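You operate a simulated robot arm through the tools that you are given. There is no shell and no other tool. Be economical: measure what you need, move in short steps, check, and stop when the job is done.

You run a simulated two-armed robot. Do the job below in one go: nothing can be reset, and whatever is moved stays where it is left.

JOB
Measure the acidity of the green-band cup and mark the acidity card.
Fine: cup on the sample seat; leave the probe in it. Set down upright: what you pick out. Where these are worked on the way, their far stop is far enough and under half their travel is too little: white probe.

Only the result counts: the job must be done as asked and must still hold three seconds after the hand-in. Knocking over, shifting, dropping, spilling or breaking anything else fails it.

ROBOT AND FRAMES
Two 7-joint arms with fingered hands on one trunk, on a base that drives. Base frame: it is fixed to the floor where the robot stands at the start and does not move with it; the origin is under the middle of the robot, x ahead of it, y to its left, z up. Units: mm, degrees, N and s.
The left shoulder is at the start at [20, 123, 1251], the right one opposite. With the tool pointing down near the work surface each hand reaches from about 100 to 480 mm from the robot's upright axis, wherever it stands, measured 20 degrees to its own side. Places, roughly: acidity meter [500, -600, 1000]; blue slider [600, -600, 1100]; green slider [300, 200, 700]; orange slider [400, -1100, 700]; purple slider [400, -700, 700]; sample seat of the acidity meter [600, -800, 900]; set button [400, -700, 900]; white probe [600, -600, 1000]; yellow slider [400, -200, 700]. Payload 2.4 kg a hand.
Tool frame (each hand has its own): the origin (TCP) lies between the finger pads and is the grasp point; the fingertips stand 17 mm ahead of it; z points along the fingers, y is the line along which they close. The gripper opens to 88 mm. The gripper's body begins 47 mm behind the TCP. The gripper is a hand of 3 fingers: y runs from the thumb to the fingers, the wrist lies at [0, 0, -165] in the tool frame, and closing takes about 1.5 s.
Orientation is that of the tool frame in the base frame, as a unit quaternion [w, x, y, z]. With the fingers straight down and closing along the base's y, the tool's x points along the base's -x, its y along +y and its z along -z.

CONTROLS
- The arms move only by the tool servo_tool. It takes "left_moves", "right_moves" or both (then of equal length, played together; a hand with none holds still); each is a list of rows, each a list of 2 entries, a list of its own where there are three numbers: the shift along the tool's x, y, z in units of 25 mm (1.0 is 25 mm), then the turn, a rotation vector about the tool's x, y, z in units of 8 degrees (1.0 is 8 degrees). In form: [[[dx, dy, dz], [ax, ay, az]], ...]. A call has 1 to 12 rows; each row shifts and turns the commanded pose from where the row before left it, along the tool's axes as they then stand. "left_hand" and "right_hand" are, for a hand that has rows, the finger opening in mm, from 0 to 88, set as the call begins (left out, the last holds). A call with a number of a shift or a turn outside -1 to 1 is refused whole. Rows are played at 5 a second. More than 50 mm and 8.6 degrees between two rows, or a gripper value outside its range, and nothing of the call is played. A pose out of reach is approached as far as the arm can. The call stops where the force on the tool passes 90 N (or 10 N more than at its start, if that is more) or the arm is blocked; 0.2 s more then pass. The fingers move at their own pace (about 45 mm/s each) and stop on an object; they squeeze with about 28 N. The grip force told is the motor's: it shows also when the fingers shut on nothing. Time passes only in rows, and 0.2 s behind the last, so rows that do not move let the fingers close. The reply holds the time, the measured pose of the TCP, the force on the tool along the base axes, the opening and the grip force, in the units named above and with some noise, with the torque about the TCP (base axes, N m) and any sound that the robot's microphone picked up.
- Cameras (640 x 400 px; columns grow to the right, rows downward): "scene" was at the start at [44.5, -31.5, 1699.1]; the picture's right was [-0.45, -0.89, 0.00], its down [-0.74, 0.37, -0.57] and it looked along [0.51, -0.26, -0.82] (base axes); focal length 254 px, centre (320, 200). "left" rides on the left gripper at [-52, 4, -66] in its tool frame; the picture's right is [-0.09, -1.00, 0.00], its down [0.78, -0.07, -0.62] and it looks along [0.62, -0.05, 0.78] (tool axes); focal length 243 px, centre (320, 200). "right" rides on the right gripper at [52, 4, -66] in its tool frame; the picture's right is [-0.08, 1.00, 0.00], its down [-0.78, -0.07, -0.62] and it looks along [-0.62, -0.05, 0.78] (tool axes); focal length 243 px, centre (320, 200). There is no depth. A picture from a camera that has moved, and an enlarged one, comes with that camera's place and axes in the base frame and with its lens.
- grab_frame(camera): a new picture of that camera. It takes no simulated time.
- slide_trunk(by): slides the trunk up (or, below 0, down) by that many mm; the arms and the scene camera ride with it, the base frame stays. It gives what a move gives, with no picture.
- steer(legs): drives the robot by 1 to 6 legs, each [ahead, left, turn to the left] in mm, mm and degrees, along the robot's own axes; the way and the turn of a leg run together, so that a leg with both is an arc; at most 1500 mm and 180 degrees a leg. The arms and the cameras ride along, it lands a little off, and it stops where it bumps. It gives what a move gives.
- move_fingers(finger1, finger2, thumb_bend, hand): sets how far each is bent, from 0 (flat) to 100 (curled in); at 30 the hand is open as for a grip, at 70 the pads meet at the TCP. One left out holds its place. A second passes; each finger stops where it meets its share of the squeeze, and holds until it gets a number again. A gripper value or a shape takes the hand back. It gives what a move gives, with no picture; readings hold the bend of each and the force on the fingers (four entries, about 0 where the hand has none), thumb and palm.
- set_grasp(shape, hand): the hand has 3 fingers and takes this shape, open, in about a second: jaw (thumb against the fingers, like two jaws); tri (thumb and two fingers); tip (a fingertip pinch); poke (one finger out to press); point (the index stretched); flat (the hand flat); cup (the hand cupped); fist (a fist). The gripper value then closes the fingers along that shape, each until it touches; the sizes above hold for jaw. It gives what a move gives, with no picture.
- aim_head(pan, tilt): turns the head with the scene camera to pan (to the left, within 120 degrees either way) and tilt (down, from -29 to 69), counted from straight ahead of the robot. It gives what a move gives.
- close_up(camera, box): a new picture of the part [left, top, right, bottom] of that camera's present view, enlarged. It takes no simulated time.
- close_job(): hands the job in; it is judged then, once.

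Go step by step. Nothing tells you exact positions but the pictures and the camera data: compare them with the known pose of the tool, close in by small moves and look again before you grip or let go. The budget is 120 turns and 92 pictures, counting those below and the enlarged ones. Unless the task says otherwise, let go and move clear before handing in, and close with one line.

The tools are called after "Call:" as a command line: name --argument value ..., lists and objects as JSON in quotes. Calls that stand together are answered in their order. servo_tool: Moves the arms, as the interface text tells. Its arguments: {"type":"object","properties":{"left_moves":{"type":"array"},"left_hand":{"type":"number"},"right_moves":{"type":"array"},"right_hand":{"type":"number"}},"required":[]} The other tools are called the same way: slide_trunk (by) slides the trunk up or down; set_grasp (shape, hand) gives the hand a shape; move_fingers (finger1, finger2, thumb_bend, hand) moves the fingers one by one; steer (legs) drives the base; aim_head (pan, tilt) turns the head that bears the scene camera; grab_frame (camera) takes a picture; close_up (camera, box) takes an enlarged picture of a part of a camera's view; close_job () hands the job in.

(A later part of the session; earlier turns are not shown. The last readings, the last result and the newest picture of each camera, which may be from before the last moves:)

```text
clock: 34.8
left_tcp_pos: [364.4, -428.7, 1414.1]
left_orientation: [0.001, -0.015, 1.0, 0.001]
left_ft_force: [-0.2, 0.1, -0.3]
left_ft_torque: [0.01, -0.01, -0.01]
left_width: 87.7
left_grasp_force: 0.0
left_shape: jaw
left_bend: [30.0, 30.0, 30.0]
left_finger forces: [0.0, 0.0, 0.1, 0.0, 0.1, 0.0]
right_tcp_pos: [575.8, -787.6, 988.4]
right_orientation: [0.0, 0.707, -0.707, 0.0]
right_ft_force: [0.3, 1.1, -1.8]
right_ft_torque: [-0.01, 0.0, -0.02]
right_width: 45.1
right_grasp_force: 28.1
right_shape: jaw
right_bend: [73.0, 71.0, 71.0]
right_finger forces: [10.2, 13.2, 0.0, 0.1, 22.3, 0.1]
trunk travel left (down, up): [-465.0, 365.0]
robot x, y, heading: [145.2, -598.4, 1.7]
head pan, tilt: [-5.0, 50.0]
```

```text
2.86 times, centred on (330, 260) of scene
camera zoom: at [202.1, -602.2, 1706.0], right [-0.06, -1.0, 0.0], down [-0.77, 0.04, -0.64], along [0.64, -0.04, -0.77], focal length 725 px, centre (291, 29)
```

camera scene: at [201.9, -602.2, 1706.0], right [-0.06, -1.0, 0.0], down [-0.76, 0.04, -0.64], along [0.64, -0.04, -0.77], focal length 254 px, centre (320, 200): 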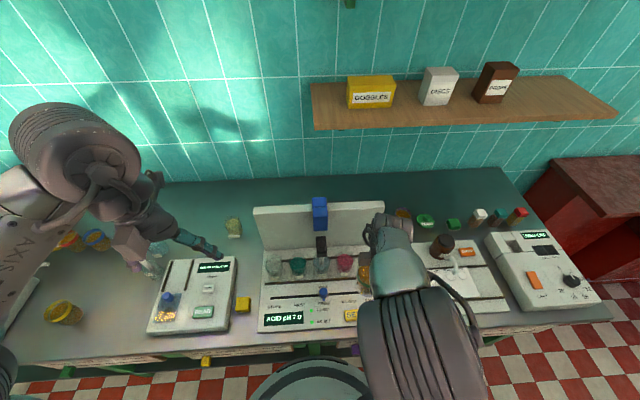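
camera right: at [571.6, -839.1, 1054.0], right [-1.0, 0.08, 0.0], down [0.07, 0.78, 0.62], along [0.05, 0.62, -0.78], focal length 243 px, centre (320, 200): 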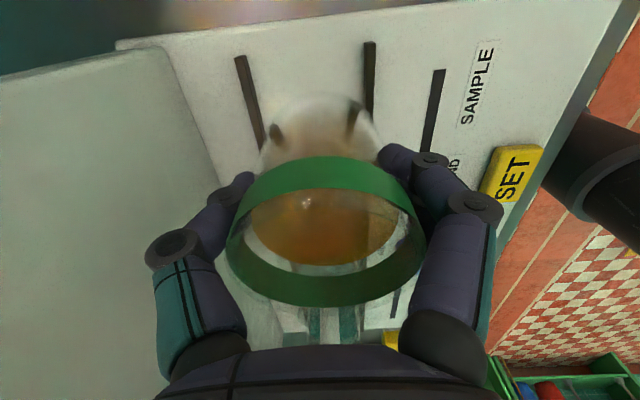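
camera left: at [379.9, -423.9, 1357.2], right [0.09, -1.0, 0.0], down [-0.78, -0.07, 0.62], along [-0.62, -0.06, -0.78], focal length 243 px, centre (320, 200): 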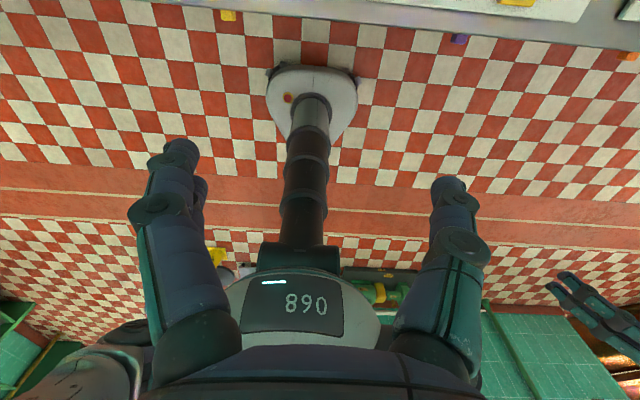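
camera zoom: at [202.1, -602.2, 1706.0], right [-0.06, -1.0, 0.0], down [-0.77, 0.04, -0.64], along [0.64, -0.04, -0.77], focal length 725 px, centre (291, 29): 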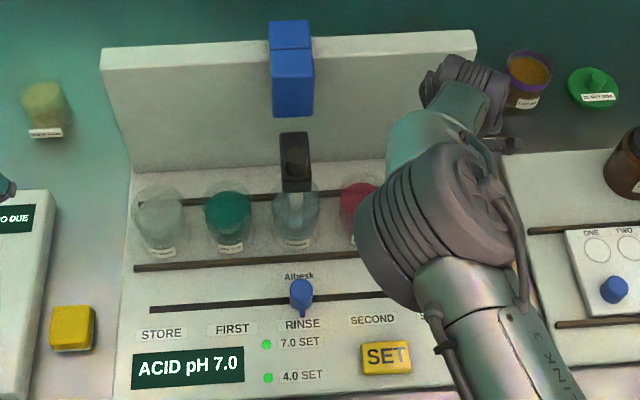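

Call:
servo_tool --right_moves '[[[0, 0, 0.4], [0, 0, 0]], [[0, 0, 0.5], [0, 0, 0]], [[0, 0, 0.5], [0, 0, 0]], [[0, 0, 0.3], [0, 0, 0]], [[0, 0, 0.2], [0, 0, 0]], [[0, 0, 0], [0, 0, 0]]]'

Call:
servo_tool --right_moves '[[[0, 0, 0.16], [0, 0, 0]], [[0, 0, 0], [0, 0, 0]]]'

Call:
servo_tool --right_moves '[[[0, 0, 0.12], [0, 0, 0]], [[0, 0, 0], [0, 0, 0]]]'

```text
clock: 36.2
left_tcp_pos: [365.8, -428.2, 1416.2]
left_orientation: [0.0, -0.014, 1.0, 0.0]
left_ft_force: [-0.3, 0.3, -0.2]
left_ft_torque: [-0.01, -0.04, -0.02]
left_width: 87.8
left_grasp_force: 0.1
left_shape: jaw
left_bend: [30.0, 30.0, 30.0]
left_finger forces: [0.0, 0.0, 0.0, 0.0, 0.1, 0.1]
right_tcp_pos: [576.2, -787.4, 940.3]
right_orientation: [0.0, 0.708, -0.707, 0.0]
right_ft_force: [-0.2, 0.0, -2.0]
right_ft_torque: [-0.02, -0.02, 0.02]
right_width: 44.8
right_grasp_force: 28.1
right_shape: jaw
right_bend: [73.0, 71.0, 71.0]
right_finger forces: [10.1, 13.3, 0.1, 0.0, 22.3, 0.1]
trunk travel left (down, up): [-465.0, 365.0]
robot x, y, heading: [143.8, -598.5, 1.5]
head pan, tilt: [-5.0, 50.0]
```

```text
clock: 36.8
left_tcp_pos: [364.0, -429.0, 1414.9]
left_orientation: [0.0, -0.016, 1.0, -0.001]
left_ft_force: [-0.2, -0.3, 0.6]
left_ft_torque: [0.0, 0.01, -0.02]
left_width: 87.9
left_grasp_force: 0.1
left_shape: jaw
left_bend: [30.0, 30.0, 30.0]
left_finger forces: [0.0, 0.1, 0.0, 0.0, 0.0, 0.0]
right_tcp_pos: [576.6, -786.1, 937.0]
right_orientation: [-0.001, 0.708, -0.706, 0.0]
right_ft_force: [-0.4, -0.3, -1.4]
right_ft_torque: [0.01, 0.02, 0.05]
right_width: 45.1
right_grasp_force: 27.5
right_shape: jaw
right_bend: [73.0, 71.0, 71.0]
right_finger forces: [10.0, 13.3, 0.1, 0.0, 22.2, 0.0]
trunk travel left (down, up): [-465.0, 365.0]
robot x, y, heading: [147.5, -597.2, 1.4]
head pan, tilt: [-5.0, 50.0]
```

```text
clock: 37.4
left_tcp_pos: [363.8, -428.5, 1415.0]
left_orientation: [0.001, -0.016, 1.0, 0.0]
left_ft_force: [0.0, 0.0, 0.5]
left_ft_torque: [-0.01, 0.0, 0.02]
left_width: 88.0
left_grasp_force: 0.1
left_shape: jaw
left_bend: [30.0, 30.0, 30.0]
left_finger forces: [0.0, 0.0, 0.0, 0.1, 0.0, 0.0]
right_tcp_pos: [576.0, -787.6, 933.8]
right_orientation: [0.0, 0.707, -0.707, 0.0]
right_ft_force: [0.7, 0.6, -1.5]
right_ft_torque: [0.0, -0.05, -0.02]
right_width: 45.0
right_grasp_force: 27.9
right_shape: jaw
right_bend: [73.0, 71.0, 70.0]
right_finger forces: [9.9, 13.2, 0.0, 0.1, 22.5, 0.0]
trunk travel left (down, up): [-465.0, 365.0]
robot x, y, heading: [147.6, -598.0, 1.5]
head pan, tilt: [-5.0, 50.0]
```

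Call:
servo_tool --right_moves '[[[0, 0, 0.12], [0, 0, 0]], [[0, 0, 0], [0, 0, 0]]]'

Call:
servo_tool --right_moves '[[[0, 0, 0.12], [0, 0, 0]], [[0, 0, 0], [0, 0, 0]]]'

Call:
grab_frame --camera "right"

```text
clock: 38.0
left_tcp_pos: [364.9, -429.3, 1415.2]
left_orientation: [0.0, -0.016, 1.0, 0.0]
left_ft_force: [-0.1, 0.3, 0.0]
left_ft_torque: [-0.01, 0.01, 0.0]
left_width: 87.7
left_grasp_force: 0.0
left_shape: jaw
left_bend: [30.0, 30.0, 30.0]
left_finger forces: [0.1, 0.0, 0.0, 0.0, 0.1, 0.0]
right_tcp_pos: [576.2, -787.5, 930.5]
right_orientation: [0.0, 0.708, -0.706, 0.001]
right_ft_force: [-0.4, 0.0, -1.4]
right_ft_torque: [0.01, 0.0, 0.04]
right_width: 44.8
right_grasp_force: 28.1
right_shape: jaw
right_bend: [73.0, 71.0, 71.0]
right_finger forces: [10.0, 13.3, 0.0, 0.0, 22.3, 0.1]
trunk travel left (down, up): [-465.0, 365.0]
robot x, y, heading: [140.2, -601.8, 1.8]
head pan, tilt: [-5.0, 50.0]
```

```text
clock: 38.6
left_tcp_pos: [363.7, -427.0, 1414.1]
left_orientation: [0.001, -0.015, 1.0, 0.0]
left_ft_force: [-0.1, -0.3, 0.6]
left_ft_torque: [-0.01, 0.01, -0.01]
left_width: 87.7
left_grasp_force: 0.0
left_shape: jaw
left_bend: [30.0, 30.0, 30.0]
left_finger forces: [0.0, 0.0, 0.0, 0.1, 0.0, 0.1]
right_tcp_pos: [577.1, -788.4, 927.5]
right_orientation: [0.0, 0.708, -0.707, 0.001]
right_ft_force: [0.5, 0.2, 6.4]
right_ft_torque: [0.03, 0.04, 0.02]
right_width: 44.4
right_grasp_force: 27.7
right_shape: jaw
right_bend: [73.0, 72.0, 71.0]
right_finger forces: [10.6, 14.2, 0.0, 0.0, 23.8, 0.0]
trunk travel left (down, up): [-465.0, 365.0]
robot x, y, heading: [150.6, -598.1, 1.7]
head pan, tilt: [-5.0, 50.0]
```

```text
57 pictures are left
camera right: at [572.7, -838.8, 993.8], right [-1.0, 0.08, 0.0], down [0.06, 0.78, 0.62], along [0.05, 0.62, -0.78], focal length 243 px, centre (320, 200)
```

right: 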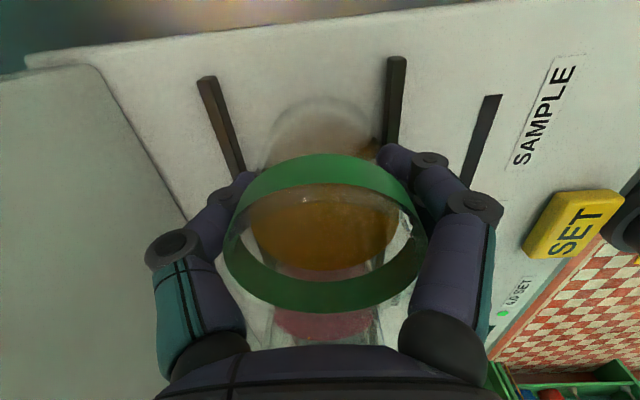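

The cup touched down (about 8 N). I open only a little to clear the rim, then lift away.

Call:
servo_tool --right_moves '[[[0, 0, 0], [0, 0, 0]], [[0, 0, 0], [0, 0, 0]], [[0, 0, 0], [0, 0, 0]], [[0, 0, 0], [0, 0, 0]], [[0, 0, 0], [0, 0, 0]]]' --right_hand 72

Call:
grab_frame --camera "right"

```text
clock: 39.8
left_tcp_pos: [364.4, -428.6, 1414.5]
left_orientation: [-0.001, -0.014, 1.0, 0.0]
left_ft_force: [-0.3, 0.3, 0.3]
left_ft_torque: [-0.01, -0.01, 0.02]
left_width: 88.1
left_grasp_force: 0.0
left_shape: jaw
left_bend: [30.0, 30.0, 30.0]
left_finger forces: [0.0, 0.0, 0.0, 0.1, 0.0, 0.1]
right_tcp_pos: [577.2, -786.9, 928.7]
right_orientation: [-0.001, 0.708, -0.707, 0.0]
right_ft_force: [0.3, 0.9, 0.8]
right_ft_torque: [-0.02, 0.02, -0.01]
right_width: 71.7
right_grasp_force: 0.0
right_shape: jaw
right_bend: [58.0, 58.0, 53.0]
right_finger forces: [0.2, 0.0, 0.1, 0.1, 0.0, 0.0]
trunk travel left (down, up): [-465.0, 365.0]
robot x, y, heading: [146.1, -600.1, 1.6]
head pan, tilt: [-5.0, 50.0]
```

```text
56 pictures are left
camera right: at [572.8, -838.9, 993.3], right [-1.0, 0.08, 0.0], down [0.07, 0.78, 0.62], along [0.05, 0.62, -0.78], focal length 243 px, centre (320, 200)
```

right: 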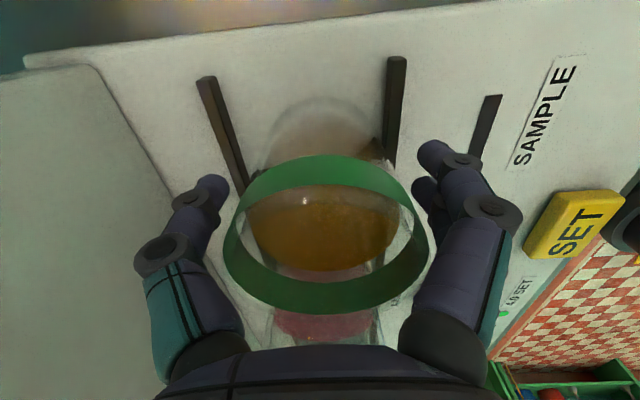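

Call:
servo_tool --right_moves '[[[0, 0, -0.2], [0, 0, 0]], [[0, 0, -0.4], [0, 0, 0]], [[0, 0, -0.6], [0, 0, 0]], [[0, 0, -0.8], [0, 0, 0]], [[0, 0, -1], [0, 0, 0]], [[0, 0, -1], [0, 0, 0]], [[0, 0, -1], [0, 0, 0]], [[0, 0, -1], [0, 0, 0]], [[0, 0, -1], [0, 0, 0]], [[0, 0, -1], [0, 0, 0]], [[0, 0, -1], [0, 0, 0]], [[0, 0, 0], [0, 0, 0]]]'

Call:
grab_frame --camera "right"

```text
clock: 42.4
left_tcp_pos: [365.1, -429.2, 1415.2]
left_orientation: [0.0, -0.015, 1.0, 0.0]
left_ft_force: [0.5, -0.9, 0.0]
left_ft_torque: [-0.03, 0.0, -0.02]
left_width: 87.7
left_grasp_force: 0.0
left_shape: jaw
left_bend: [30.0, 30.0, 30.0]
left_finger forces: [0.0, 0.0, 0.0, 0.0, 0.0, 0.0]
right_tcp_pos: [578.0, -786.3, 1153.5]
right_orientation: [0.0, 0.708, -0.706, 0.0]
right_ft_force: [-0.2, -1.0, -0.1]
right_ft_torque: [0.01, -0.01, 0.0]
right_width: 71.8
right_grasp_force: 0.0
right_shape: jaw
right_bend: [58.0, 58.0, 53.0]
right_finger forces: [0.0, 0.0, 0.1, 0.1, 0.0, 0.0]
trunk travel left (down, up): [-465.0, 365.0]
robot x, y, heading: [142.7, -596.9, 1.7]
head pan, tilt: [-5.0, 50.0]
```

```text
55 pictures are left
camera right: at [573.3, -837.2, 1219.5], right [-1.0, 0.08, 0.0], down [0.07, 0.78, 0.62], along [0.05, 0.62, -0.78], focal length 243 px, centre (320, 200)
```

right: 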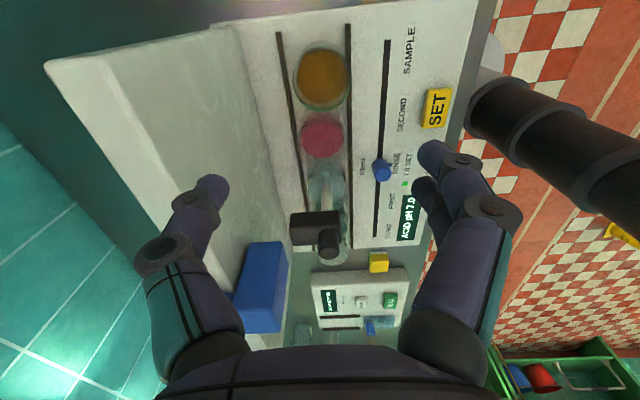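

The cup sits well on the seat. Next I turn the hand back and look at the probe holder (knob top about [581,-632,1034]).

Call:
servo_tool --right_moves '[[[0, 0.5, -1], [0, 0, 0.3]], [[0, 0.5, -0.6], [0, 0, 1]], [[0, 0, 0], [0, 0, 1]], [[0, 0, 0], [0, 0, 1]], [[0, 0, 0], [0, 0, 1]], [[0, 0, 0], [0, 0, 1]], [[0, 0, 0], [0, 0, 1]], [[0, 0, 0], [0, 0, 1]], [[0, 0, 0], [0, 0, 1]], [[0, 0, 0], [0, 0, 1]], [[0, 0, 0], [0, 0, 1]], [[0, 0, 0], [0, 0, 0.95]]]'

Call:
servo_tool --right_moves '[[[0, 0.9, 0], [0, 0, 0]], [[0, 0.9, 0], [0, 0, 0]], [[0, 0.9, 0], [0, 0, 0]], [[0, 0.9, 0], [0, 0, 0]], [[0, 0.9, 0], [0, 0, 0]], [[0, 0.9, 0], [0, 0, 0]], [[0, 0.8, 0], [0, 0, 0]], [[0, 0, 0], [0, 0, 0]]]' --right_hand 88

Call:
grab_frame --camera "right"

Call:
grab_frame --camera "scene"

```text
clock: 45.0
left_tcp_pos: [364.1, -428.5, 1414.1]
left_orientation: [0.0, -0.014, 1.0, -0.001]
left_ft_force: [0.6, -0.9, 0.7]
left_ft_torque: [0.01, 0.0, 0.0]
left_width: 87.7
left_grasp_force: 0.1
left_shape: jaw
left_bend: [30.0, 30.0, 30.0]
left_finger forces: [0.0, 0.1, 0.0, 0.0, 0.0, 0.1]
right_tcp_pos: [551.3, -785.8, 1193.1]
right_orientation: [0.0, 0.0, 1.0, 0.0]
right_ft_force: [0.6, 0.7, -0.6]
right_ft_torque: [0.02, -0.02, -0.01]
right_width: 71.6
right_grasp_force: 0.0
right_shape: jaw
right_bend: [58.0, 58.0, 53.0]
right_finger forces: [0.0, 0.0, 0.0, 0.0, 0.1, 0.0]
trunk travel left (down, up): [-465.0, 365.0]
robot x, y, heading: [146.1, -594.7, 1.8]
head pan, tilt: [-5.0, 50.0]
```

```text
clock: 46.8
left_tcp_pos: [363.6, -429.6, 1413.9]
left_orientation: [0.0, -0.015, 1.0, -0.001]
left_ft_force: [0.0, -0.7, -0.7]
left_ft_torque: [-0.02, -0.01, -0.02]
left_width: 88.0
left_grasp_force: 0.1
left_shape: jaw
left_bend: [30.0, 30.0, 30.0]
left_finger forces: [0.1, 0.0, 0.1, 0.0, 0.0, 0.0]
right_tcp_pos: [552.4, -632.1, 1192.4]
right_orientation: [0.001, 0.0, 1.0, -0.001]
right_ft_force: [0.0, 0.6, -0.3]
right_ft_torque: [0.0, -0.01, 0.0]
right_width: 87.8
right_grasp_force: 0.0
right_shape: jaw
right_bend: [30.0, 30.0, 30.0]
right_finger forces: [0.0, 0.1, 0.0, 0.0, 0.1, 0.0]
trunk travel left (down, up): [-465.0, 365.0]
robot x, y, heading: [146.1, -597.2, 1.6]
head pan, tilt: [-5.0, 50.0]
```

```text
54 pictures are left
camera right: at [499.4, -626.6, 1257.8], right [0.08, 1.0, 0.0], down [0.78, -0.07, 0.62], along [0.62, -0.05, -0.78], focal length 243 px, centre (320, 200)
```

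right: 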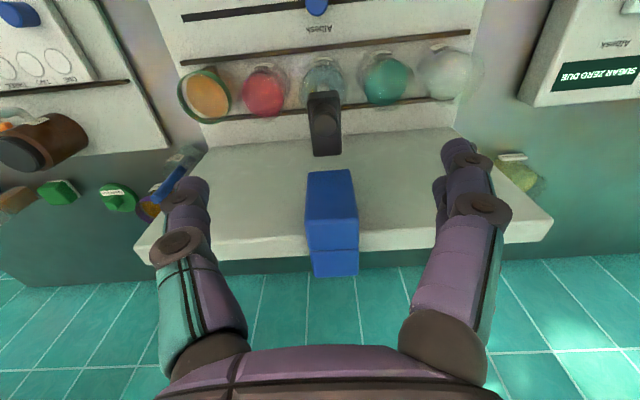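

```text
53 pictures are left
camera scene: at [201.9, -602.2, 1706.0], right [-0.06, -1.0, 0.0], down [-0.76, 0.04, -0.64], along [0.64, -0.04, -0.77], focal length 254 px, centre (320, 200)
```

scene: 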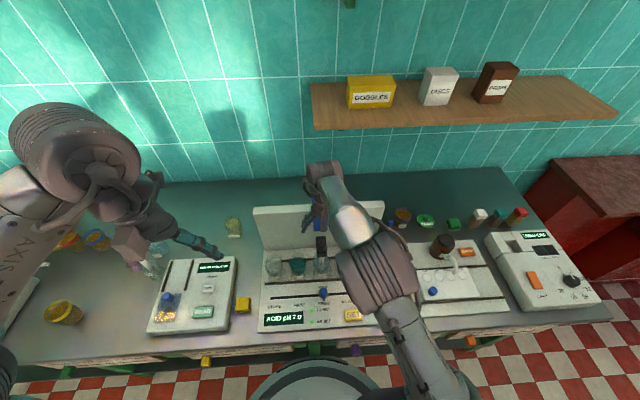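

Call:
close_up --camera "right" --box '[250, 40, 410, 280]'

```text
1.67 times, centred on (330, 160) of right
camera zoom: at [499.4, -626.6, 1257.8], right [0.08, 1.0, 0.0], down [0.78, -0.07, 0.62], along [0.62, -0.05, -0.78], focal length 404 px, centre (303, 267)
```

zoom: 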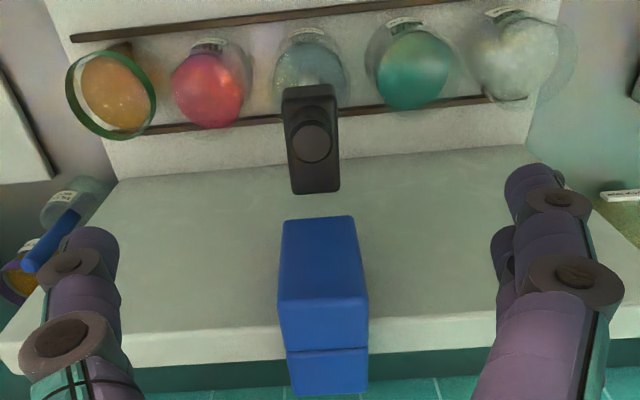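

Knob is about [584,-628,1031], on a 30 mm wide black holder. I descend over it, staying ahead of the blue block (front x≈625).

Call:
servo_tool --right_moves '[[[-0.5, 0.16, 0.3], [0, 0, 0]], [[-0.6, 0, 0.8], [0, 0, 0]], [[0, 0, 0.8], [0, 0, 0]], [[0, 0, 0.8], [0, 0, 0]], [[0, 0, 0.8], [0, 0, 0]], [[0, 0, 0.8], [0, 0, 0]], [[0, 0, 0.8], [0, 0, 0]], [[0, 0, 0.5], [0, 0, 0]], [[0, 0, 0], [0, 0, 0]]]'

Call:
grab_frame --camera "right"

Call:
close_up --camera "scene" --box '[250, 190, 410, 330]'

```text
clock: 48.8
left_tcp_pos: [366.0, -428.6, 1414.4]
left_orientation: [-0.001, -0.014, 1.0, -0.001]
left_ft_force: [-0.7, -0.6, 0.5]
left_ft_torque: [0.01, -0.03, 0.01]
left_width: 87.8
left_grasp_force: 0.1
left_shape: jaw
left_bend: [30.0, 30.0, 30.0]
left_finger forces: [0.0, 0.1, 0.0, 0.0, 0.0, 0.0]
right_tcp_pos: [579.5, -627.7, 1052.4]
right_orientation: [-0.001, -0.001, 1.0, 0.0]
right_ft_force: [0.0, -0.3, 0.0]
right_ft_torque: [0.04, 0.01, -0.02]
right_width: 87.9
right_grasp_force: 0.1
right_shape: jaw
right_bend: [30.0, 30.0, 30.0]
right_finger forces: [0.0, 0.0, 0.0, 0.1, 0.0, 0.1]
trunk travel left (down, up): [-465.0, 365.0]
robot x, y, heading: [142.3, -593.9, 1.6]
head pan, tilt: [-5.0, 50.0]
```

```text
51 pictures are left
camera right: at [526.6, -622.7, 1117.8], right [0.08, 1.0, 0.0], down [0.78, -0.07, 0.62], along [0.62, -0.05, -0.78], focal length 243 px, centre (320, 200)
```

right: 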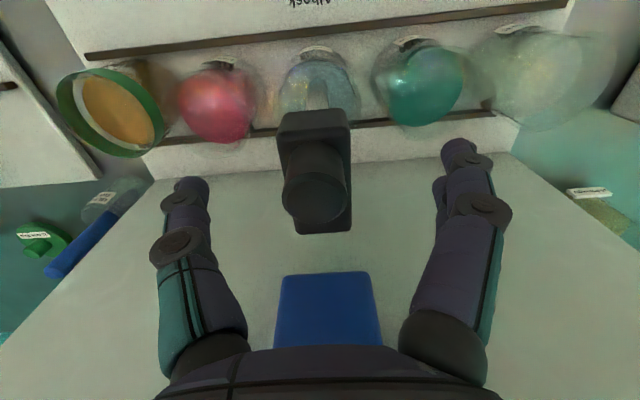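

```text
2.86 times, centred on (330, 260) of scene
camera zoom: at [201.9, -602.1, 1706.0], right [-0.06, -1.0, 0.0], down [-0.76, 0.04, -0.64], along [0.64, -0.04, -0.77], focal length 725 px, centre (291, 29)
```

zoom: 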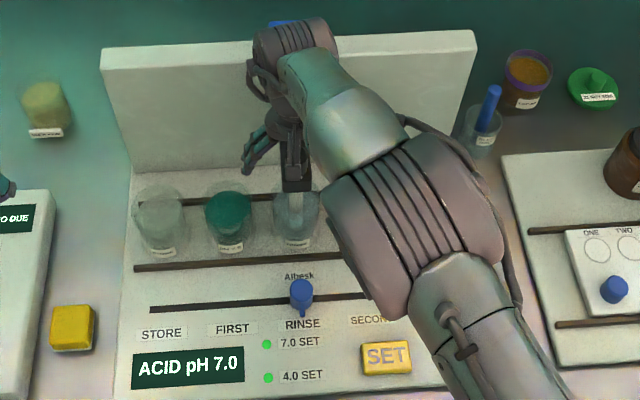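

Call:
servo_tool --right_moves '[[[-0.24, -0.08, 0.4], [0, 0, 0]], [[0, 0, 0.6], [0, 0, 0]], [[0, 0, 0.7], [0, 0, 0]], [[0, 0, 0], [0, 0, 0]]]'

Call:
grab_frame --camera "right"

```text
clock: 49.8
left_tcp_pos: [364.1, -427.9, 1414.3]
left_orientation: [0.0, -0.015, 1.0, -0.001]
left_ft_force: [0.3, 0.8, -0.6]
left_ft_torque: [0.0, -0.02, -0.04]
left_width: 87.8
left_grasp_force: 0.0
left_shape: jaw
left_bend: [30.0, 30.0, 30.0]
left_finger forces: [0.1, 0.0, 0.1, 0.1, 0.0, 0.0]
right_tcp_pos: [585.0, -627.8, 1008.6]
right_orientation: [0.0, -0.001, 1.0, -0.001]
right_ft_force: [0.3, 0.2, 0.1]
right_ft_torque: [0.01, 0.0, -0.01]
right_width: 87.8
right_grasp_force: 0.1
right_shape: jaw
right_bend: [30.0, 30.0, 30.0]
right_finger forces: [0.0, 0.0, 0.0, 0.0, 0.1, 0.0]
trunk travel left (down, up): [-465.0, 365.0]
robot x, y, heading: [144.8, -595.4, 1.7]
head pan, tilt: [-5.0, 50.0]
```

```text
49 pictures are left
camera right: at [533.0, -623.0, 1074.8], right [0.08, 1.0, 0.0], down [0.78, -0.06, 0.62], along [0.62, -0.05, -0.78], focal length 243 px, centre (320, 200)
```

right: 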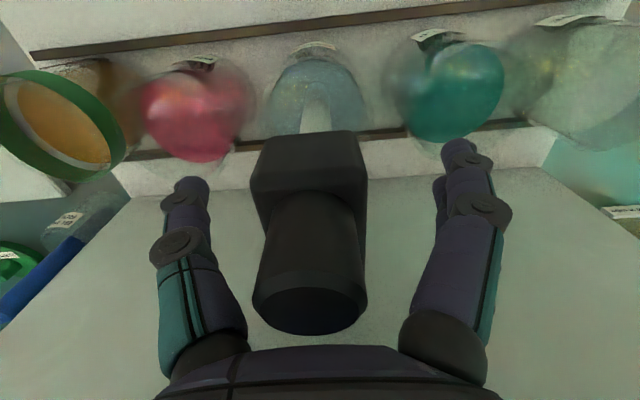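

The TCP is beside the knob cylinder; I close on it.

Call:
servo_tool --right_moves '[[[0, 0, 0], [0, 0, 0]], [[0, 0, 0], [0, 0, 0]], [[0, 0, 0], [0, 0, 0]], [[0, 0, 0], [0, 0, 0]], [[0, 0, 0], [0, 0, 0]], [[0, 0, 0], [0, 0, 0]], [[0, 0, 0], [0, 0, 0]], [[0, 0, 0], [0, 0, 0]]]' --right_hand 15

Call:
servo_tool --right_moves '[[[0, 0, -0.2], [0, 0, 0]], [[0, 0, -0.3], [0, 0, 0]], [[0, 0, -0.3], [0, 0, 0]], [[0, 0, 0], [0, 0, 0]]]'

Call:
grab_frame --camera "right"

```text
clock: 51.6
left_tcp_pos: [364.2, -428.3, 1414.5]
left_orientation: [0.0, -0.015, 1.0, 0.0]
left_ft_force: [-0.1, -0.1, -0.6]
left_ft_torque: [0.02, 0.03, -0.01]
left_width: 87.9
left_grasp_force: 0.1
left_shape: jaw
left_bend: [30.0, 30.0, 30.0]
left_finger forces: [0.1, 0.0, 0.0, 0.0, 0.0, 0.1]
right_tcp_pos: [584.9, -627.9, 1009.4]
right_orientation: [0.0, -0.001, 1.0, 0.0]
right_ft_force: [-0.5, 0.8, -0.6]
right_ft_torque: [0.01, 0.0, 0.0]
right_width: 25.5
right_grasp_force: 28.4
right_shape: jaw
right_bend: [73.0, 73.0, 70.0]
right_finger forces: [12.7, 12.8, 0.1, 0.1, 25.4, 0.0]
trunk travel left (down, up): [-465.0, 365.0]
robot x, y, heading: [144.8, -598.4, 1.8]
head pan, tilt: [-5.0, 50.0]
```

```text
clock: 52.6
left_tcp_pos: [364.6, -428.0, 1414.6]
left_orientation: [0.0, -0.015, 1.0, 0.0]
left_ft_force: [-0.2, 0.4, -0.2]
left_ft_torque: [-0.02, 0.05, 0.0]
left_width: 88.1
left_grasp_force: 0.0
left_shape: jaw
left_bend: [30.0, 30.0, 30.0]
left_finger forces: [0.0, 0.0, 0.0, 0.0, 0.1, 0.0]
right_tcp_pos: [585.1, -628.4, 1030.4]
right_orientation: [0.0, -0.001, 1.0, 0.0]
right_ft_force: [0.7, 0.4, -1.1]
right_ft_torque: [0.03, 0.01, 0.0]
right_width: 25.6
right_grasp_force: 28.0
right_shape: jaw
right_bend: [73.0, 73.0, 70.0]
right_finger forces: [13.3, 13.3, 0.0, 0.0, 25.5, 0.1]
trunk travel left (down, up): [-465.0, 365.0]
robot x, y, heading: [144.4, -599.6, 1.5]
head pan, tilt: [-5.0, 50.0]
```

```text
48 pictures are left
camera right: at [533.1, -623.7, 1095.5], right [0.08, 1.0, 0.0], down [0.78, -0.06, 0.62], along [0.62, -0.05, -0.78], focal length 243 px, centre (320, 200)
```

right: 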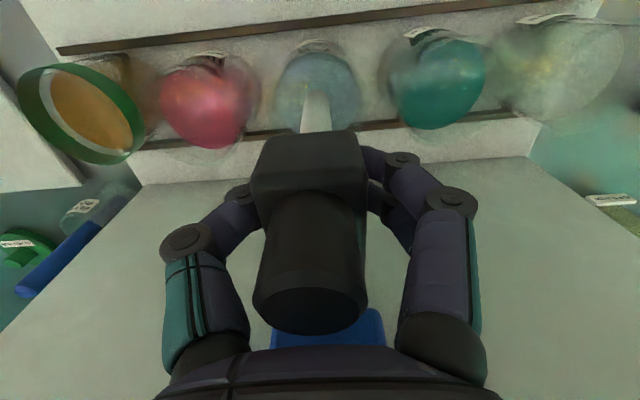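

The holder rises easily. I keep lifting until its stop.

Call:
servo_tool --right_moves '[[[0, 0, -0.3], [0, 0, 0]], [[0, 0, -0.3], [0, 0, 0]], [[0, 0, -0.3], [0, 0, 0]], [[0, 0, 0], [0, 0, 0]]]'

Call:
servo_tool --right_moves '[[[0, 0, -0.3], [0, 0, 0]], [[0, 0, -0.3], [0, 0, 0]], [[0, 0, 0], [0, 0, 0]]]'

Call:
grab_frame --camera "right"

Call:
close_up --camera "scene" --box '[250, 190, 410, 330]'

```text
clock: 53.6
left_tcp_pos: [364.7, -428.7, 1415.0]
left_orientation: [0.0, -0.015, 1.0, 0.0]
left_ft_force: [-0.1, -0.7, -0.8]
left_ft_torque: [0.03, 0.02, 0.01]
left_width: 87.9
left_grasp_force: 0.1
left_shape: jaw
left_bend: [30.0, 30.0, 30.0]
left_finger forces: [0.1, 0.0, 0.0, 0.0, 0.0, 0.0]
right_tcp_pos: [584.2, -629.3, 1052.8]
right_orientation: [0.001, -0.002, 1.0, 0.0]
right_ft_force: [0.5, 0.7, -0.4]
right_ft_torque: [0.0, -0.02, 0.0]
right_width: 25.5
right_grasp_force: 27.8
right_shape: jaw
right_bend: [73.0, 73.0, 70.0]
right_finger forces: [13.4, 13.4, 0.0, 0.0, 25.5, 0.0]
trunk travel left (down, up): [-465.0, 365.0]
robot x, y, heading: [146.5, -597.5, 1.6]
head pan, tilt: [-5.0, 50.0]
```

```text
clock: 54.4
left_tcp_pos: [365.4, -428.3, 1414.9]
left_orientation: [0.0, -0.015, 1.0, 0.0]
left_ft_force: [-0.2, 0.4, 0.4]
left_ft_torque: [0.0, 0.01, -0.03]
left_width: 87.8
left_grasp_force: 0.1
left_shape: jaw
left_bend: [30.0, 30.0, 30.0]
left_finger forces: [0.1, 0.0, 0.0, 0.0, 0.1, 0.0]
right_tcp_pos: [584.5, -628.8, 1068.3]
right_orientation: [0.0, -0.001, 1.0, 0.0]
right_ft_force: [2.7, 1.6, 0.0]
right_ft_torque: [0.02, -0.07, 0.02]
right_width: 25.3
right_grasp_force: 28.2
right_shape: jaw
right_bend: [73.0, 73.0, 70.0]
right_finger forces: [13.4, 13.4, 0.0, 0.0, 25.5, 0.0]
trunk travel left (down, up): [-465.0, 365.0]
robot x, y, heading: [145.2, -600.9, 1.8]
head pan, tilt: [-5.0, 50.0]
```

```text
47 pictures are left
camera right: at [532.8, -624.3, 1134.3], right [0.08, 1.0, 0.0], down [0.78, -0.06, 0.62], along [0.62, -0.05, -0.78], focal length 243 px, centre (320, 200)
```

right: 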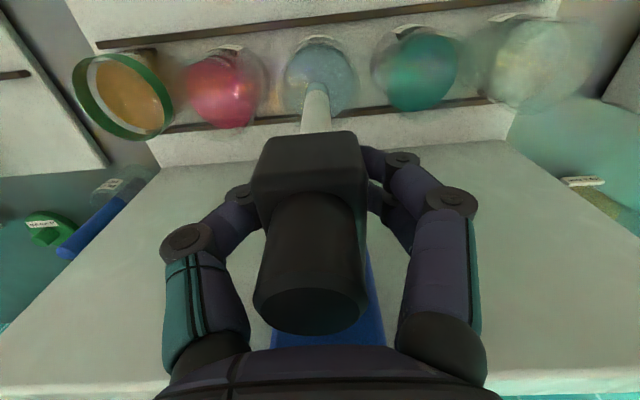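

```text
2.86 times, centred on (330, 260) of scene
camera zoom: at [202.9, -601.8, 1706.0], right [-0.06, -1.0, 0.0], down [-0.77, 0.04, -0.64], along [0.64, -0.04, -0.77], focal length 725 px, centre (291, 29)
```

zoom: 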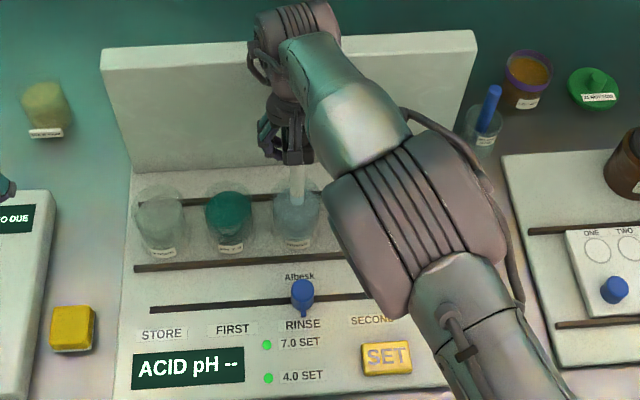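

Call:
servo_tool --right_moves '[[[0, 0, -0.3], [0, 0, 0]], [[0, 0, -0.3], [0, 0, 0]], [[0, 0, 0], [0, 0, 0]]]'

Call:
servo_tool --right_moves '[[[0, 0, -0.3], [0, 0, 0]], [[0, 0, -0.2], [0, 0, 0]], [[0, 0, 0], [0, 0, 0]]]'

Call:
grab_frame --camera "right"

```text
clock: 55.2
left_tcp_pos: [365.6, -427.9, 1415.3]
left_orientation: [0.0, -0.014, 1.0, -0.001]
left_ft_force: [0.3, -0.3, 0.6]
left_ft_torque: [-0.05, -0.01, 0.02]
left_width: 87.8
left_grasp_force: 0.0
left_shape: jaw
left_bend: [30.0, 30.0, 30.0]
left_finger forces: [0.0, 0.0, 0.0, 0.0, 0.1, 0.1]
right_tcp_pos: [585.3, -629.7, 1082.8]
right_orientation: [0.0, -0.001, 1.0, 0.0]
right_ft_force: [3.5, 1.5, -1.0]
right_ft_torque: [0.04, -0.07, 0.0]
right_width: 25.5
right_grasp_force: 27.5
right_shape: jaw
right_bend: [73.0, 73.0, 70.0]
right_finger forces: [13.4, 13.5, 0.0, 0.0, 25.4, 0.1]
trunk travel left (down, up): [-465.0, 365.0]
robot x, y, heading: [143.6, -598.8, 1.5]
head pan, tilt: [-5.0, 50.0]
```

```text
clock: 56.0
left_tcp_pos: [366.6, -429.4, 1413.9]
left_orientation: [-0.001, -0.015, 1.0, 0.0]
left_ft_force: [-0.7, 0.4, -0.5]
left_ft_torque: [-0.02, 0.0, -0.02]
left_width: 87.8
left_grasp_force: 0.0
left_shape: jaw
left_bend: [30.0, 30.0, 30.0]
left_finger forces: [0.1, 0.1, 0.0, 0.1, 0.0, 0.1]
right_tcp_pos: [584.5, -629.3, 1092.6]
right_orientation: [-0.003, -0.001, 1.0, 0.0]
right_ft_force: [-1.6, 0.1, -35.4]
right_ft_torque: [0.03, 0.04, 0.01]
right_width: 22.6
right_grasp_force: 27.5
right_shape: jaw
right_bend: [72.0, 72.0, 70.0]
right_finger forces: [11.9, 12.0, 0.0, 0.0, 23.2, 0.1]
trunk travel left (down, up): [-465.0, 365.0]
robot x, y, heading: [142.7, -598.1, 1.9]
head pan, tilt: [-5.0, 50.0]
```

```text
45 pictures are left
camera right: at [533.6, -624.3, 1159.1], right [0.08, 1.0, 0.0], down [0.79, -0.06, 0.62], along [0.61, -0.05, -0.79], focal length 243 px, centre (320, 200)
```

right: 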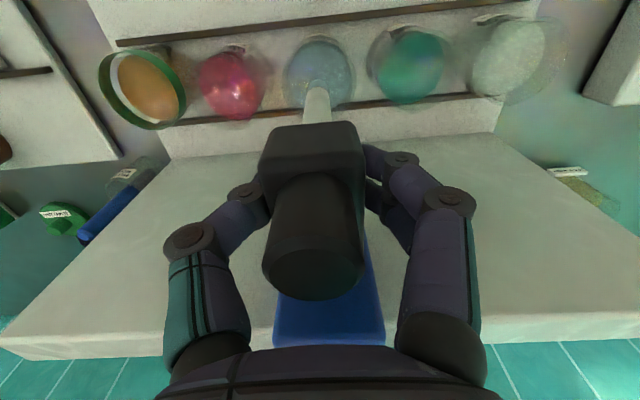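

The upper stop is reached (about 80 mm of travel). I ease off slightly and try carrying the probe sideways while holding it up, watching the side force.

Call:
servo_tool --right_moves '[[[0, 0, 0.12], [0, 0, 0]], [[0, 0, 0], [0, 0, 0]]]'

Call:
servo_tool --right_moves '[[[0, -0.2, 0], [0, 0, 0]], [[0, -0.2, 0], [0, 0, 0]], [[0, 0, 0], [0, 0, 0]]]'

Call:
grab_frame --camera "right"

```text
clock: 56.6
left_tcp_pos: [366.3, -429.1, 1415.4]
left_orientation: [-0.001, -0.015, 1.0, 0.001]
left_ft_force: [-0.1, -0.1, -0.2]
left_ft_torque: [0.0, 0.01, 0.01]
left_width: 88.0
left_grasp_force: 0.1
left_shape: jaw
left_bend: [30.0, 30.0, 30.0]
left_finger forces: [0.0, 0.0, 0.1, 0.1, 0.1, 0.0]
right_tcp_pos: [585.1, -629.5, 1091.9]
right_orientation: [0.0, -0.001, 1.0, 0.001]
right_ft_force: [-1.3, 0.4, -22.9]
right_ft_torque: [0.02, 0.04, 0.01]
right_width: 22.6
right_grasp_force: 27.9
right_shape: jaw
right_bend: [72.0, 72.0, 70.0]
right_finger forces: [12.1, 12.1, 0.0, 0.0, 24.4, 0.1]
trunk travel left (down, up): [-465.0, 365.0]
robot x, y, heading: [143.9, -592.8, 1.6]
head pan, tilt: [-5.0, 50.0]
```

```text
clock: 57.4
left_tcp_pos: [365.1, -427.8, 1414.0]
left_orientation: [-0.001, -0.015, 1.0, -0.001]
left_ft_force: [-0.3, 0.0, 0.0]
left_ft_torque: [-0.02, -0.03, 0.01]
left_width: 87.8
left_grasp_force: 0.1
left_shape: jaw
left_bend: [30.0, 30.0, 30.0]
left_finger forces: [0.0, 0.0, 0.1, 0.0, 0.1, 0.1]
right_tcp_pos: [584.6, -640.0, 1091.1]
right_orientation: [-0.001, 0.0, 1.0, 0.0]
right_ft_force: [-1.1, 0.6, -18.5]
right_ft_torque: [0.04, 0.0, 0.02]
right_width: 22.9
right_grasp_force: 28.1
right_shape: jaw
right_bend: [72.0, 72.0, 70.0]
right_finger forces: [12.2, 12.3, 0.1, 0.0, 24.4, 0.0]
trunk travel left (down, up): [-465.0, 365.0]
robot x, y, heading: [140.6, -598.5, 1.3]
head pan, tilt: [-5.0, 50.0]
```

```text
44 pictures are left
camera right: at [533.3, -634.7, 1157.5], right [0.08, 1.0, 0.0], down [0.78, -0.07, 0.62], along [0.62, -0.05, -0.78], focal length 243 px, centre (320, 200)
```

right: 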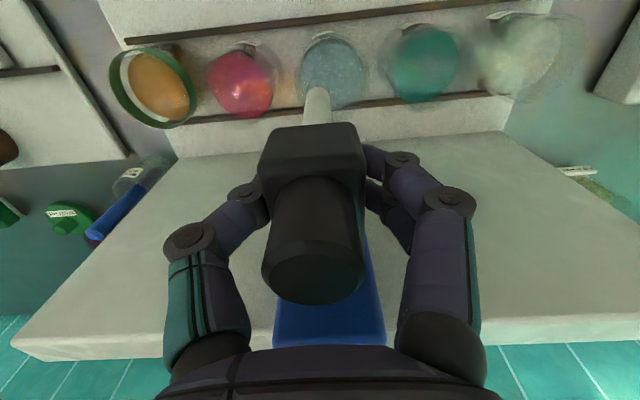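

The carriage slides along with the probe. I continue towards SAMPLE.

Call:
servo_tool --right_moves '[[[0, -0.3, 0.04], [0, 0, 0]], [[0, -0.6, 0], [0, 0, 0]], [[0, -0.7, 0], [0, 0, 0]], [[0, -0.7, 0], [0, 0, 0]], [[0, -0.7, 0], [0, 0, 0]], [[0, -0.7, 0], [0, 0, 0]], [[0, -0.7, 0], [0, 0, 0]], [[0, -0.6, 0], [0, 0, 0]], [[0, -0.3, 0], [0, 0, 0]], [[0, 0, 0], [0, 0, 0]]]'

Call:
grab_frame --camera "right"

Call:
close_up --camera "scene" --box '[250, 190, 410, 330]'

```text
clock: 59.6
left_tcp_pos: [367.0, -429.9, 1414.3]
left_orientation: [0.0, -0.015, 1.0, -0.001]
left_ft_force: [-0.2, 0.1, 0.7]
left_ft_torque: [-0.02, -0.02, 0.01]
left_width: 87.8
left_grasp_force: 0.1
left_shape: jaw
left_bend: [30.0, 30.0, 30.0]
left_finger forces: [0.0, 0.0, 0.0, 0.0, 0.0, 0.1]
right_tcp_pos: [585.3, -771.1, 1090.9]
right_orientation: [-0.001, -0.001, 1.0, 0.001]
right_ft_force: [7.8, -0.5, -10.1]
right_ft_torque: [0.04, -0.11, 0.01]
right_width: 22.9
right_grasp_force: 28.2
right_shape: jaw
right_bend: [72.0, 72.0, 70.0]
right_finger forces: [12.7, 12.7, 0.0, 0.0, 25.1, 0.0]
trunk travel left (down, up): [-465.0, 365.0]
robot x, y, heading: [146.2, -598.5, 1.7]
head pan, tilt: [-5.0, 50.0]
```

```text
43 pictures are left
camera right: at [533.9, -766.6, 1157.0], right [0.08, 1.0, 0.0], down [0.78, -0.06, 0.62], along [0.62, -0.05, -0.78], focal length 243 px, centre (320, 200)
```

right: 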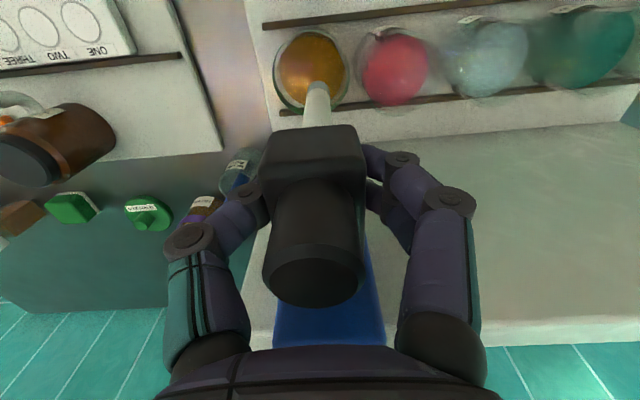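

```text
2.86 times, centred on (330, 260) of scene
camera zoom: at [204.9, -602.4, 1705.9], right [-0.06, -1.0, 0.0], down [-0.77, 0.04, -0.64], along [0.64, -0.04, -0.77], focal length 725 px, centre (291, 29)
```

zoom: 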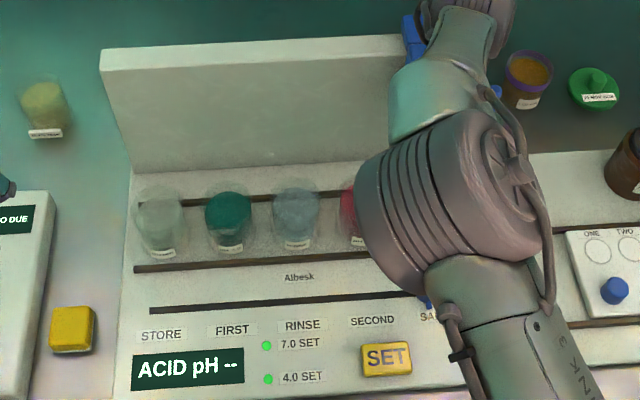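

Call:
servo_tool --right_moves '[[[-0.06, -0.2, 0.0], [0, 0, 0]], [[0, -0.2, 0], [0, 0, 0]], [[0, 0, 0], [0, 0, 0]]]'

Call:
grab_frame --camera "right"

Call:
close_up --camera "scene" --box '[330, 230, 430, 330]'

```text
clock: 60.4
left_tcp_pos: [365.4, -429.0, 1416.1]
left_orientation: [-0.001, -0.015, 1.0, 0.0]
left_ft_force: [-0.3, -0.4, 0.4]
left_ft_torque: [0.02, -0.04, 0.03]
left_width: 87.8
left_grasp_force: 0.0
left_shape: jaw
left_bend: [30.0, 30.0, 30.0]
left_finger forces: [0.0, 0.1, 0.1, 0.0, 0.1, 0.0]
right_tcp_pos: [586.4, -781.6, 1091.1]
right_orientation: [-0.001, -0.001, 1.0, 0.001]
right_ft_force: [3.8, -1.6, -6.6]
right_ft_torque: [0.03, -0.05, 0.0]
right_width: 23.0
right_grasp_force: 28.2
right_shape: jaw
right_bend: [72.0, 72.0, 70.0]
right_finger forces: [12.9, 12.8, 0.0, 0.1, 26.6, 0.1]
trunk travel left (down, up): [-465.0, 365.0]
robot x, y, heading: [144.8, -598.5, 1.6]
head pan, tilt: [-5.0, 50.0]
```

```text
41 pictures are left
camera right: at [534.3, -777.3, 1156.6], right [0.08, 1.0, 0.0], down [0.78, -0.07, 0.62], along [0.62, -0.05, -0.78], focal length 243 px, centre (320, 200)
```

right: 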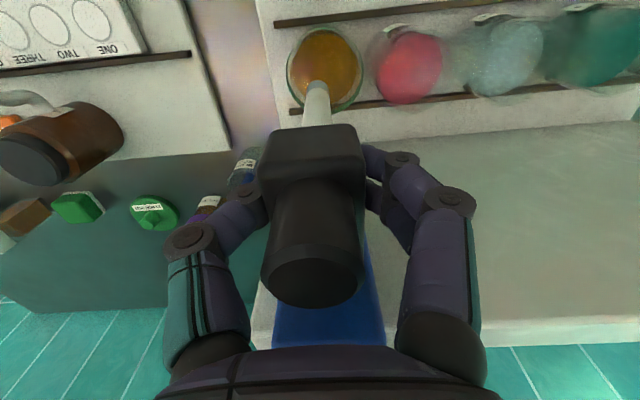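

```text
4.00 times, centred on (380, 280) of scene
camera zoom: at [203.5, -602.7, 1706.0], right [-0.06, -1.0, 0.0], down [-0.77, 0.04, -0.64], along [0.64, -0.04, -0.77], focal length 1014 px, centre (80, -120)
```

zoom: 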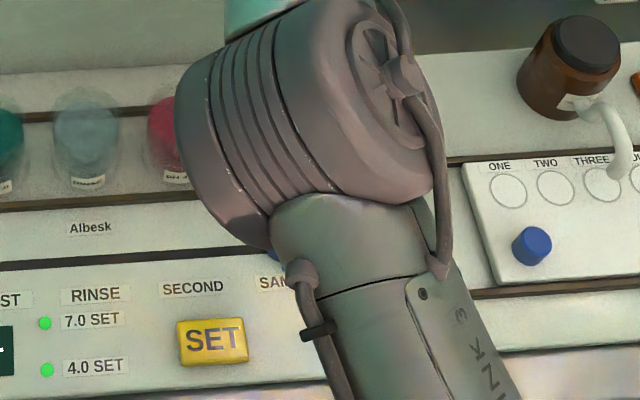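

Probe is over the cup, at the SAMPLE pitch. I lower it.

Call:
servo_tool --right_moves '[[[0, 0, 0.3], [0, 0, 0]], [[0, 0, 0.3], [0, 0, 0]], [[0, 0, 0.3], [0, 0, 0]], [[0, 0, 0.3], [0, 0, 0]], [[0, 0, 0], [0, 0, 0]]]'

Call:
grab_frame --camera "right"

```text
clock: 61.6
left_tcp_pos: [364.6, -429.7, 1413.7]
left_orientation: [0.0, -0.015, 1.0, 0.0]
left_ft_force: [0.1, 0.4, -0.4]
left_ft_torque: [-0.07, -0.01, -0.01]
left_width: 87.9
left_grasp_force: 0.1
left_shape: jaw
left_bend: [30.0, 30.0, 30.0]
left_finger forces: [0.0, 0.0, 0.0, 0.0, 0.1, 0.0]
right_tcp_pos: [586.2, -782.1, 1059.0]
right_orientation: [-0.001, -0.001, 1.0, 0.0]
right_ft_force: [2.5, -1.2, -0.3]
right_ft_torque: [-0.02, 0.02, 0.01]
right_width: 23.1
right_grasp_force: 28.5
right_shape: jaw
right_bend: [73.0, 73.0, 70.0]
right_finger forces: [13.7, 13.6, 0.0, 0.0, 28.3, 0.0]
trunk travel left (down, up): [-465.0, 365.0]
robot x, y, heading: [143.7, -599.4, 1.6]
head pan, tilt: [-5.0, 50.0]
```

```text
39 pictures are left
camera right: at [534.4, -777.7, 1125.7], right [0.08, 1.0, 0.0], down [0.78, -0.06, 0.62], along [0.62, -0.05, -0.78], focal length 243 px, centre (320, 200)
```

right: 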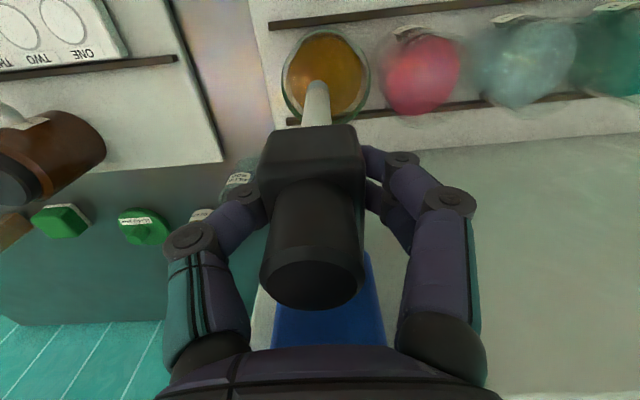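

Call:
servo_tool --right_moves '[[[0, 0, 0.3], [0, 0, 0]], [[0, 0, 0.3], [0, 0, 0]], [[0, 0, 0.3], [0, 0, 0]], [[0, 0, 0.3], [0, 0, 0]], [[0, 0, 0.2], [0, 0, 0]], [[0, 0, 0], [0, 0, 0]]]'

Call:
servo_tool --right_moves '[[[0, 0, 0.16], [0, 0, 0]], [[0, 0, 0.12], [0, 0, 0]], [[0, 0, 0], [0, 0, 0]]]'

Call:
grab_frame --camera "scene"

```text
clock: 63.0
left_tcp_pos: [363.8, -428.2, 1415.0]
left_orientation: [0.0, -0.015, 1.0, 0.0]
left_ft_force: [-0.1, 0.0, -0.2]
left_ft_torque: [-0.01, -0.02, -0.01]
left_width: 88.2
left_grasp_force: 0.2
left_shape: jaw
left_bend: [30.0, 30.0, 30.0]
left_finger forces: [0.1, 0.1, 0.1, 0.1, 0.0, 0.1]
right_tcp_pos: [585.3, -781.7, 1024.7]
right_orientation: [0.0, -0.001, 1.0, 0.0]
right_ft_force: [0.7, -1.2, 0.0]
right_ft_torque: [0.0, -0.02, -0.01]
right_width: 23.4
right_grasp_force: 28.4
right_shape: jaw
right_bend: [73.0, 73.0, 70.0]
right_finger forces: [13.6, 13.6, 0.1, 0.0, 28.4, 0.1]
trunk travel left (down, up): [-465.0, 365.0]
robot x, y, heading: [145.8, -596.2, 1.6]
head pan, tilt: [-5.0, 50.0]
```

```text
clock: 63.8
left_tcp_pos: [363.2, -430.2, 1414.6]
left_orientation: [0.0, -0.015, 1.0, 0.0]
left_ft_force: [0.6, -1.1, 0.4]
left_ft_torque: [0.02, 0.01, -0.03]
left_width: 88.0
left_grasp_force: 0.1
left_shape: jaw
left_bend: [30.0, 30.0, 30.0]
left_finger forces: [0.1, 0.1, 0.0, 0.1, 0.0, 0.0]
right_tcp_pos: [586.8, -781.8, 1018.4]
right_orientation: [0.0, -0.001, 1.0, 0.0]
right_ft_force: [-1.1, -0.5, -0.8]
right_ft_torque: [-0.01, 0.03, -0.01]
right_width: 23.2
right_grasp_force: 27.7
right_shape: jaw
right_bend: [73.0, 73.0, 70.0]
right_finger forces: [13.5, 13.5, 0.0, 0.0, 28.6, 0.1]
trunk travel left (down, up): [-465.0, 365.0]
robot x, y, heading: [148.0, -597.7, 1.7]
head pan, tilt: [-5.0, 50.0]
```

```text
38 pictures are left
camera scene: at [201.9, -602.5, 1706.0], right [-0.06, -1.0, 0.0], down [-0.76, 0.04, -0.64], along [0.64, -0.04, -0.77], focal length 254 px, centre (320, 200)
```

scene: 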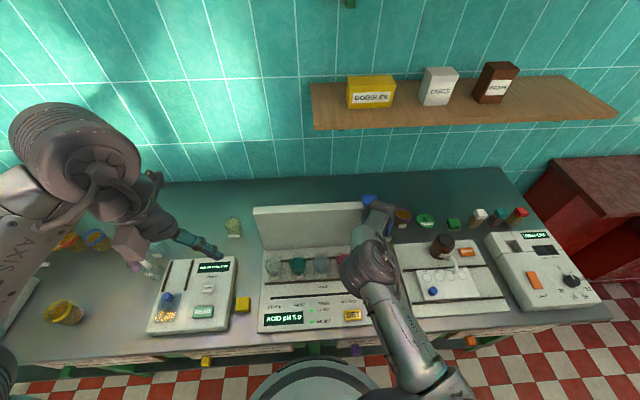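

Call:
close_up --camera "scene" --box '[255, 280, 375, 340]'

Call:
grab_frame --camera "right"

```text
5.33 times, centred on (315, 310) of scene
camera zoom: at [201.9, -602.5, 1706.0], right [-0.06, -1.0, 0.0], down [-0.76, 0.04, -0.64], along [0.64, -0.04, -0.77], focal length 1353 px, centre (347, -387)
```

zoom: 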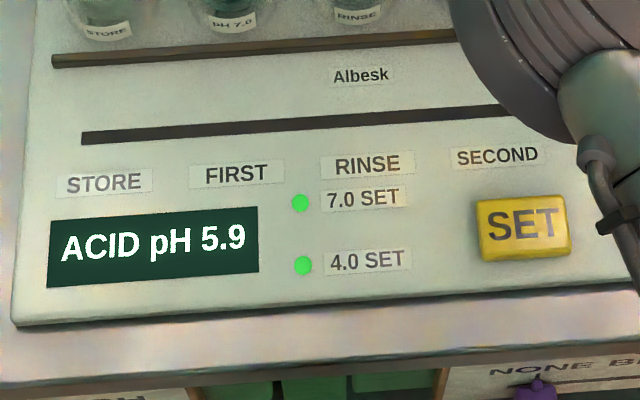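

```text
36 pictures are left
camera right: at [534.6, -777.3, 1084.5], right [0.08, 1.0, 0.0], down [0.78, -0.06, 0.62], along [0.62, -0.05, -0.78], focal length 243 px, centre (320, 200)
```

right: 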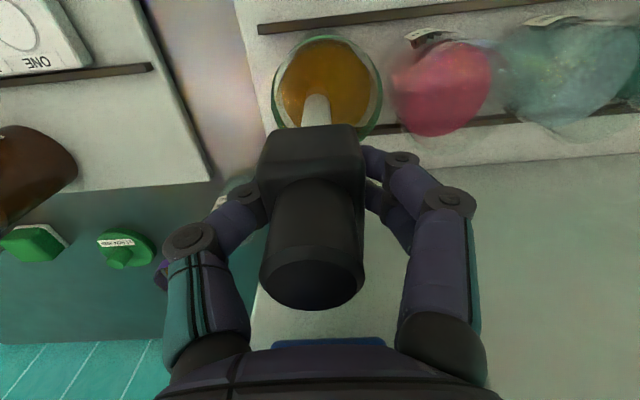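

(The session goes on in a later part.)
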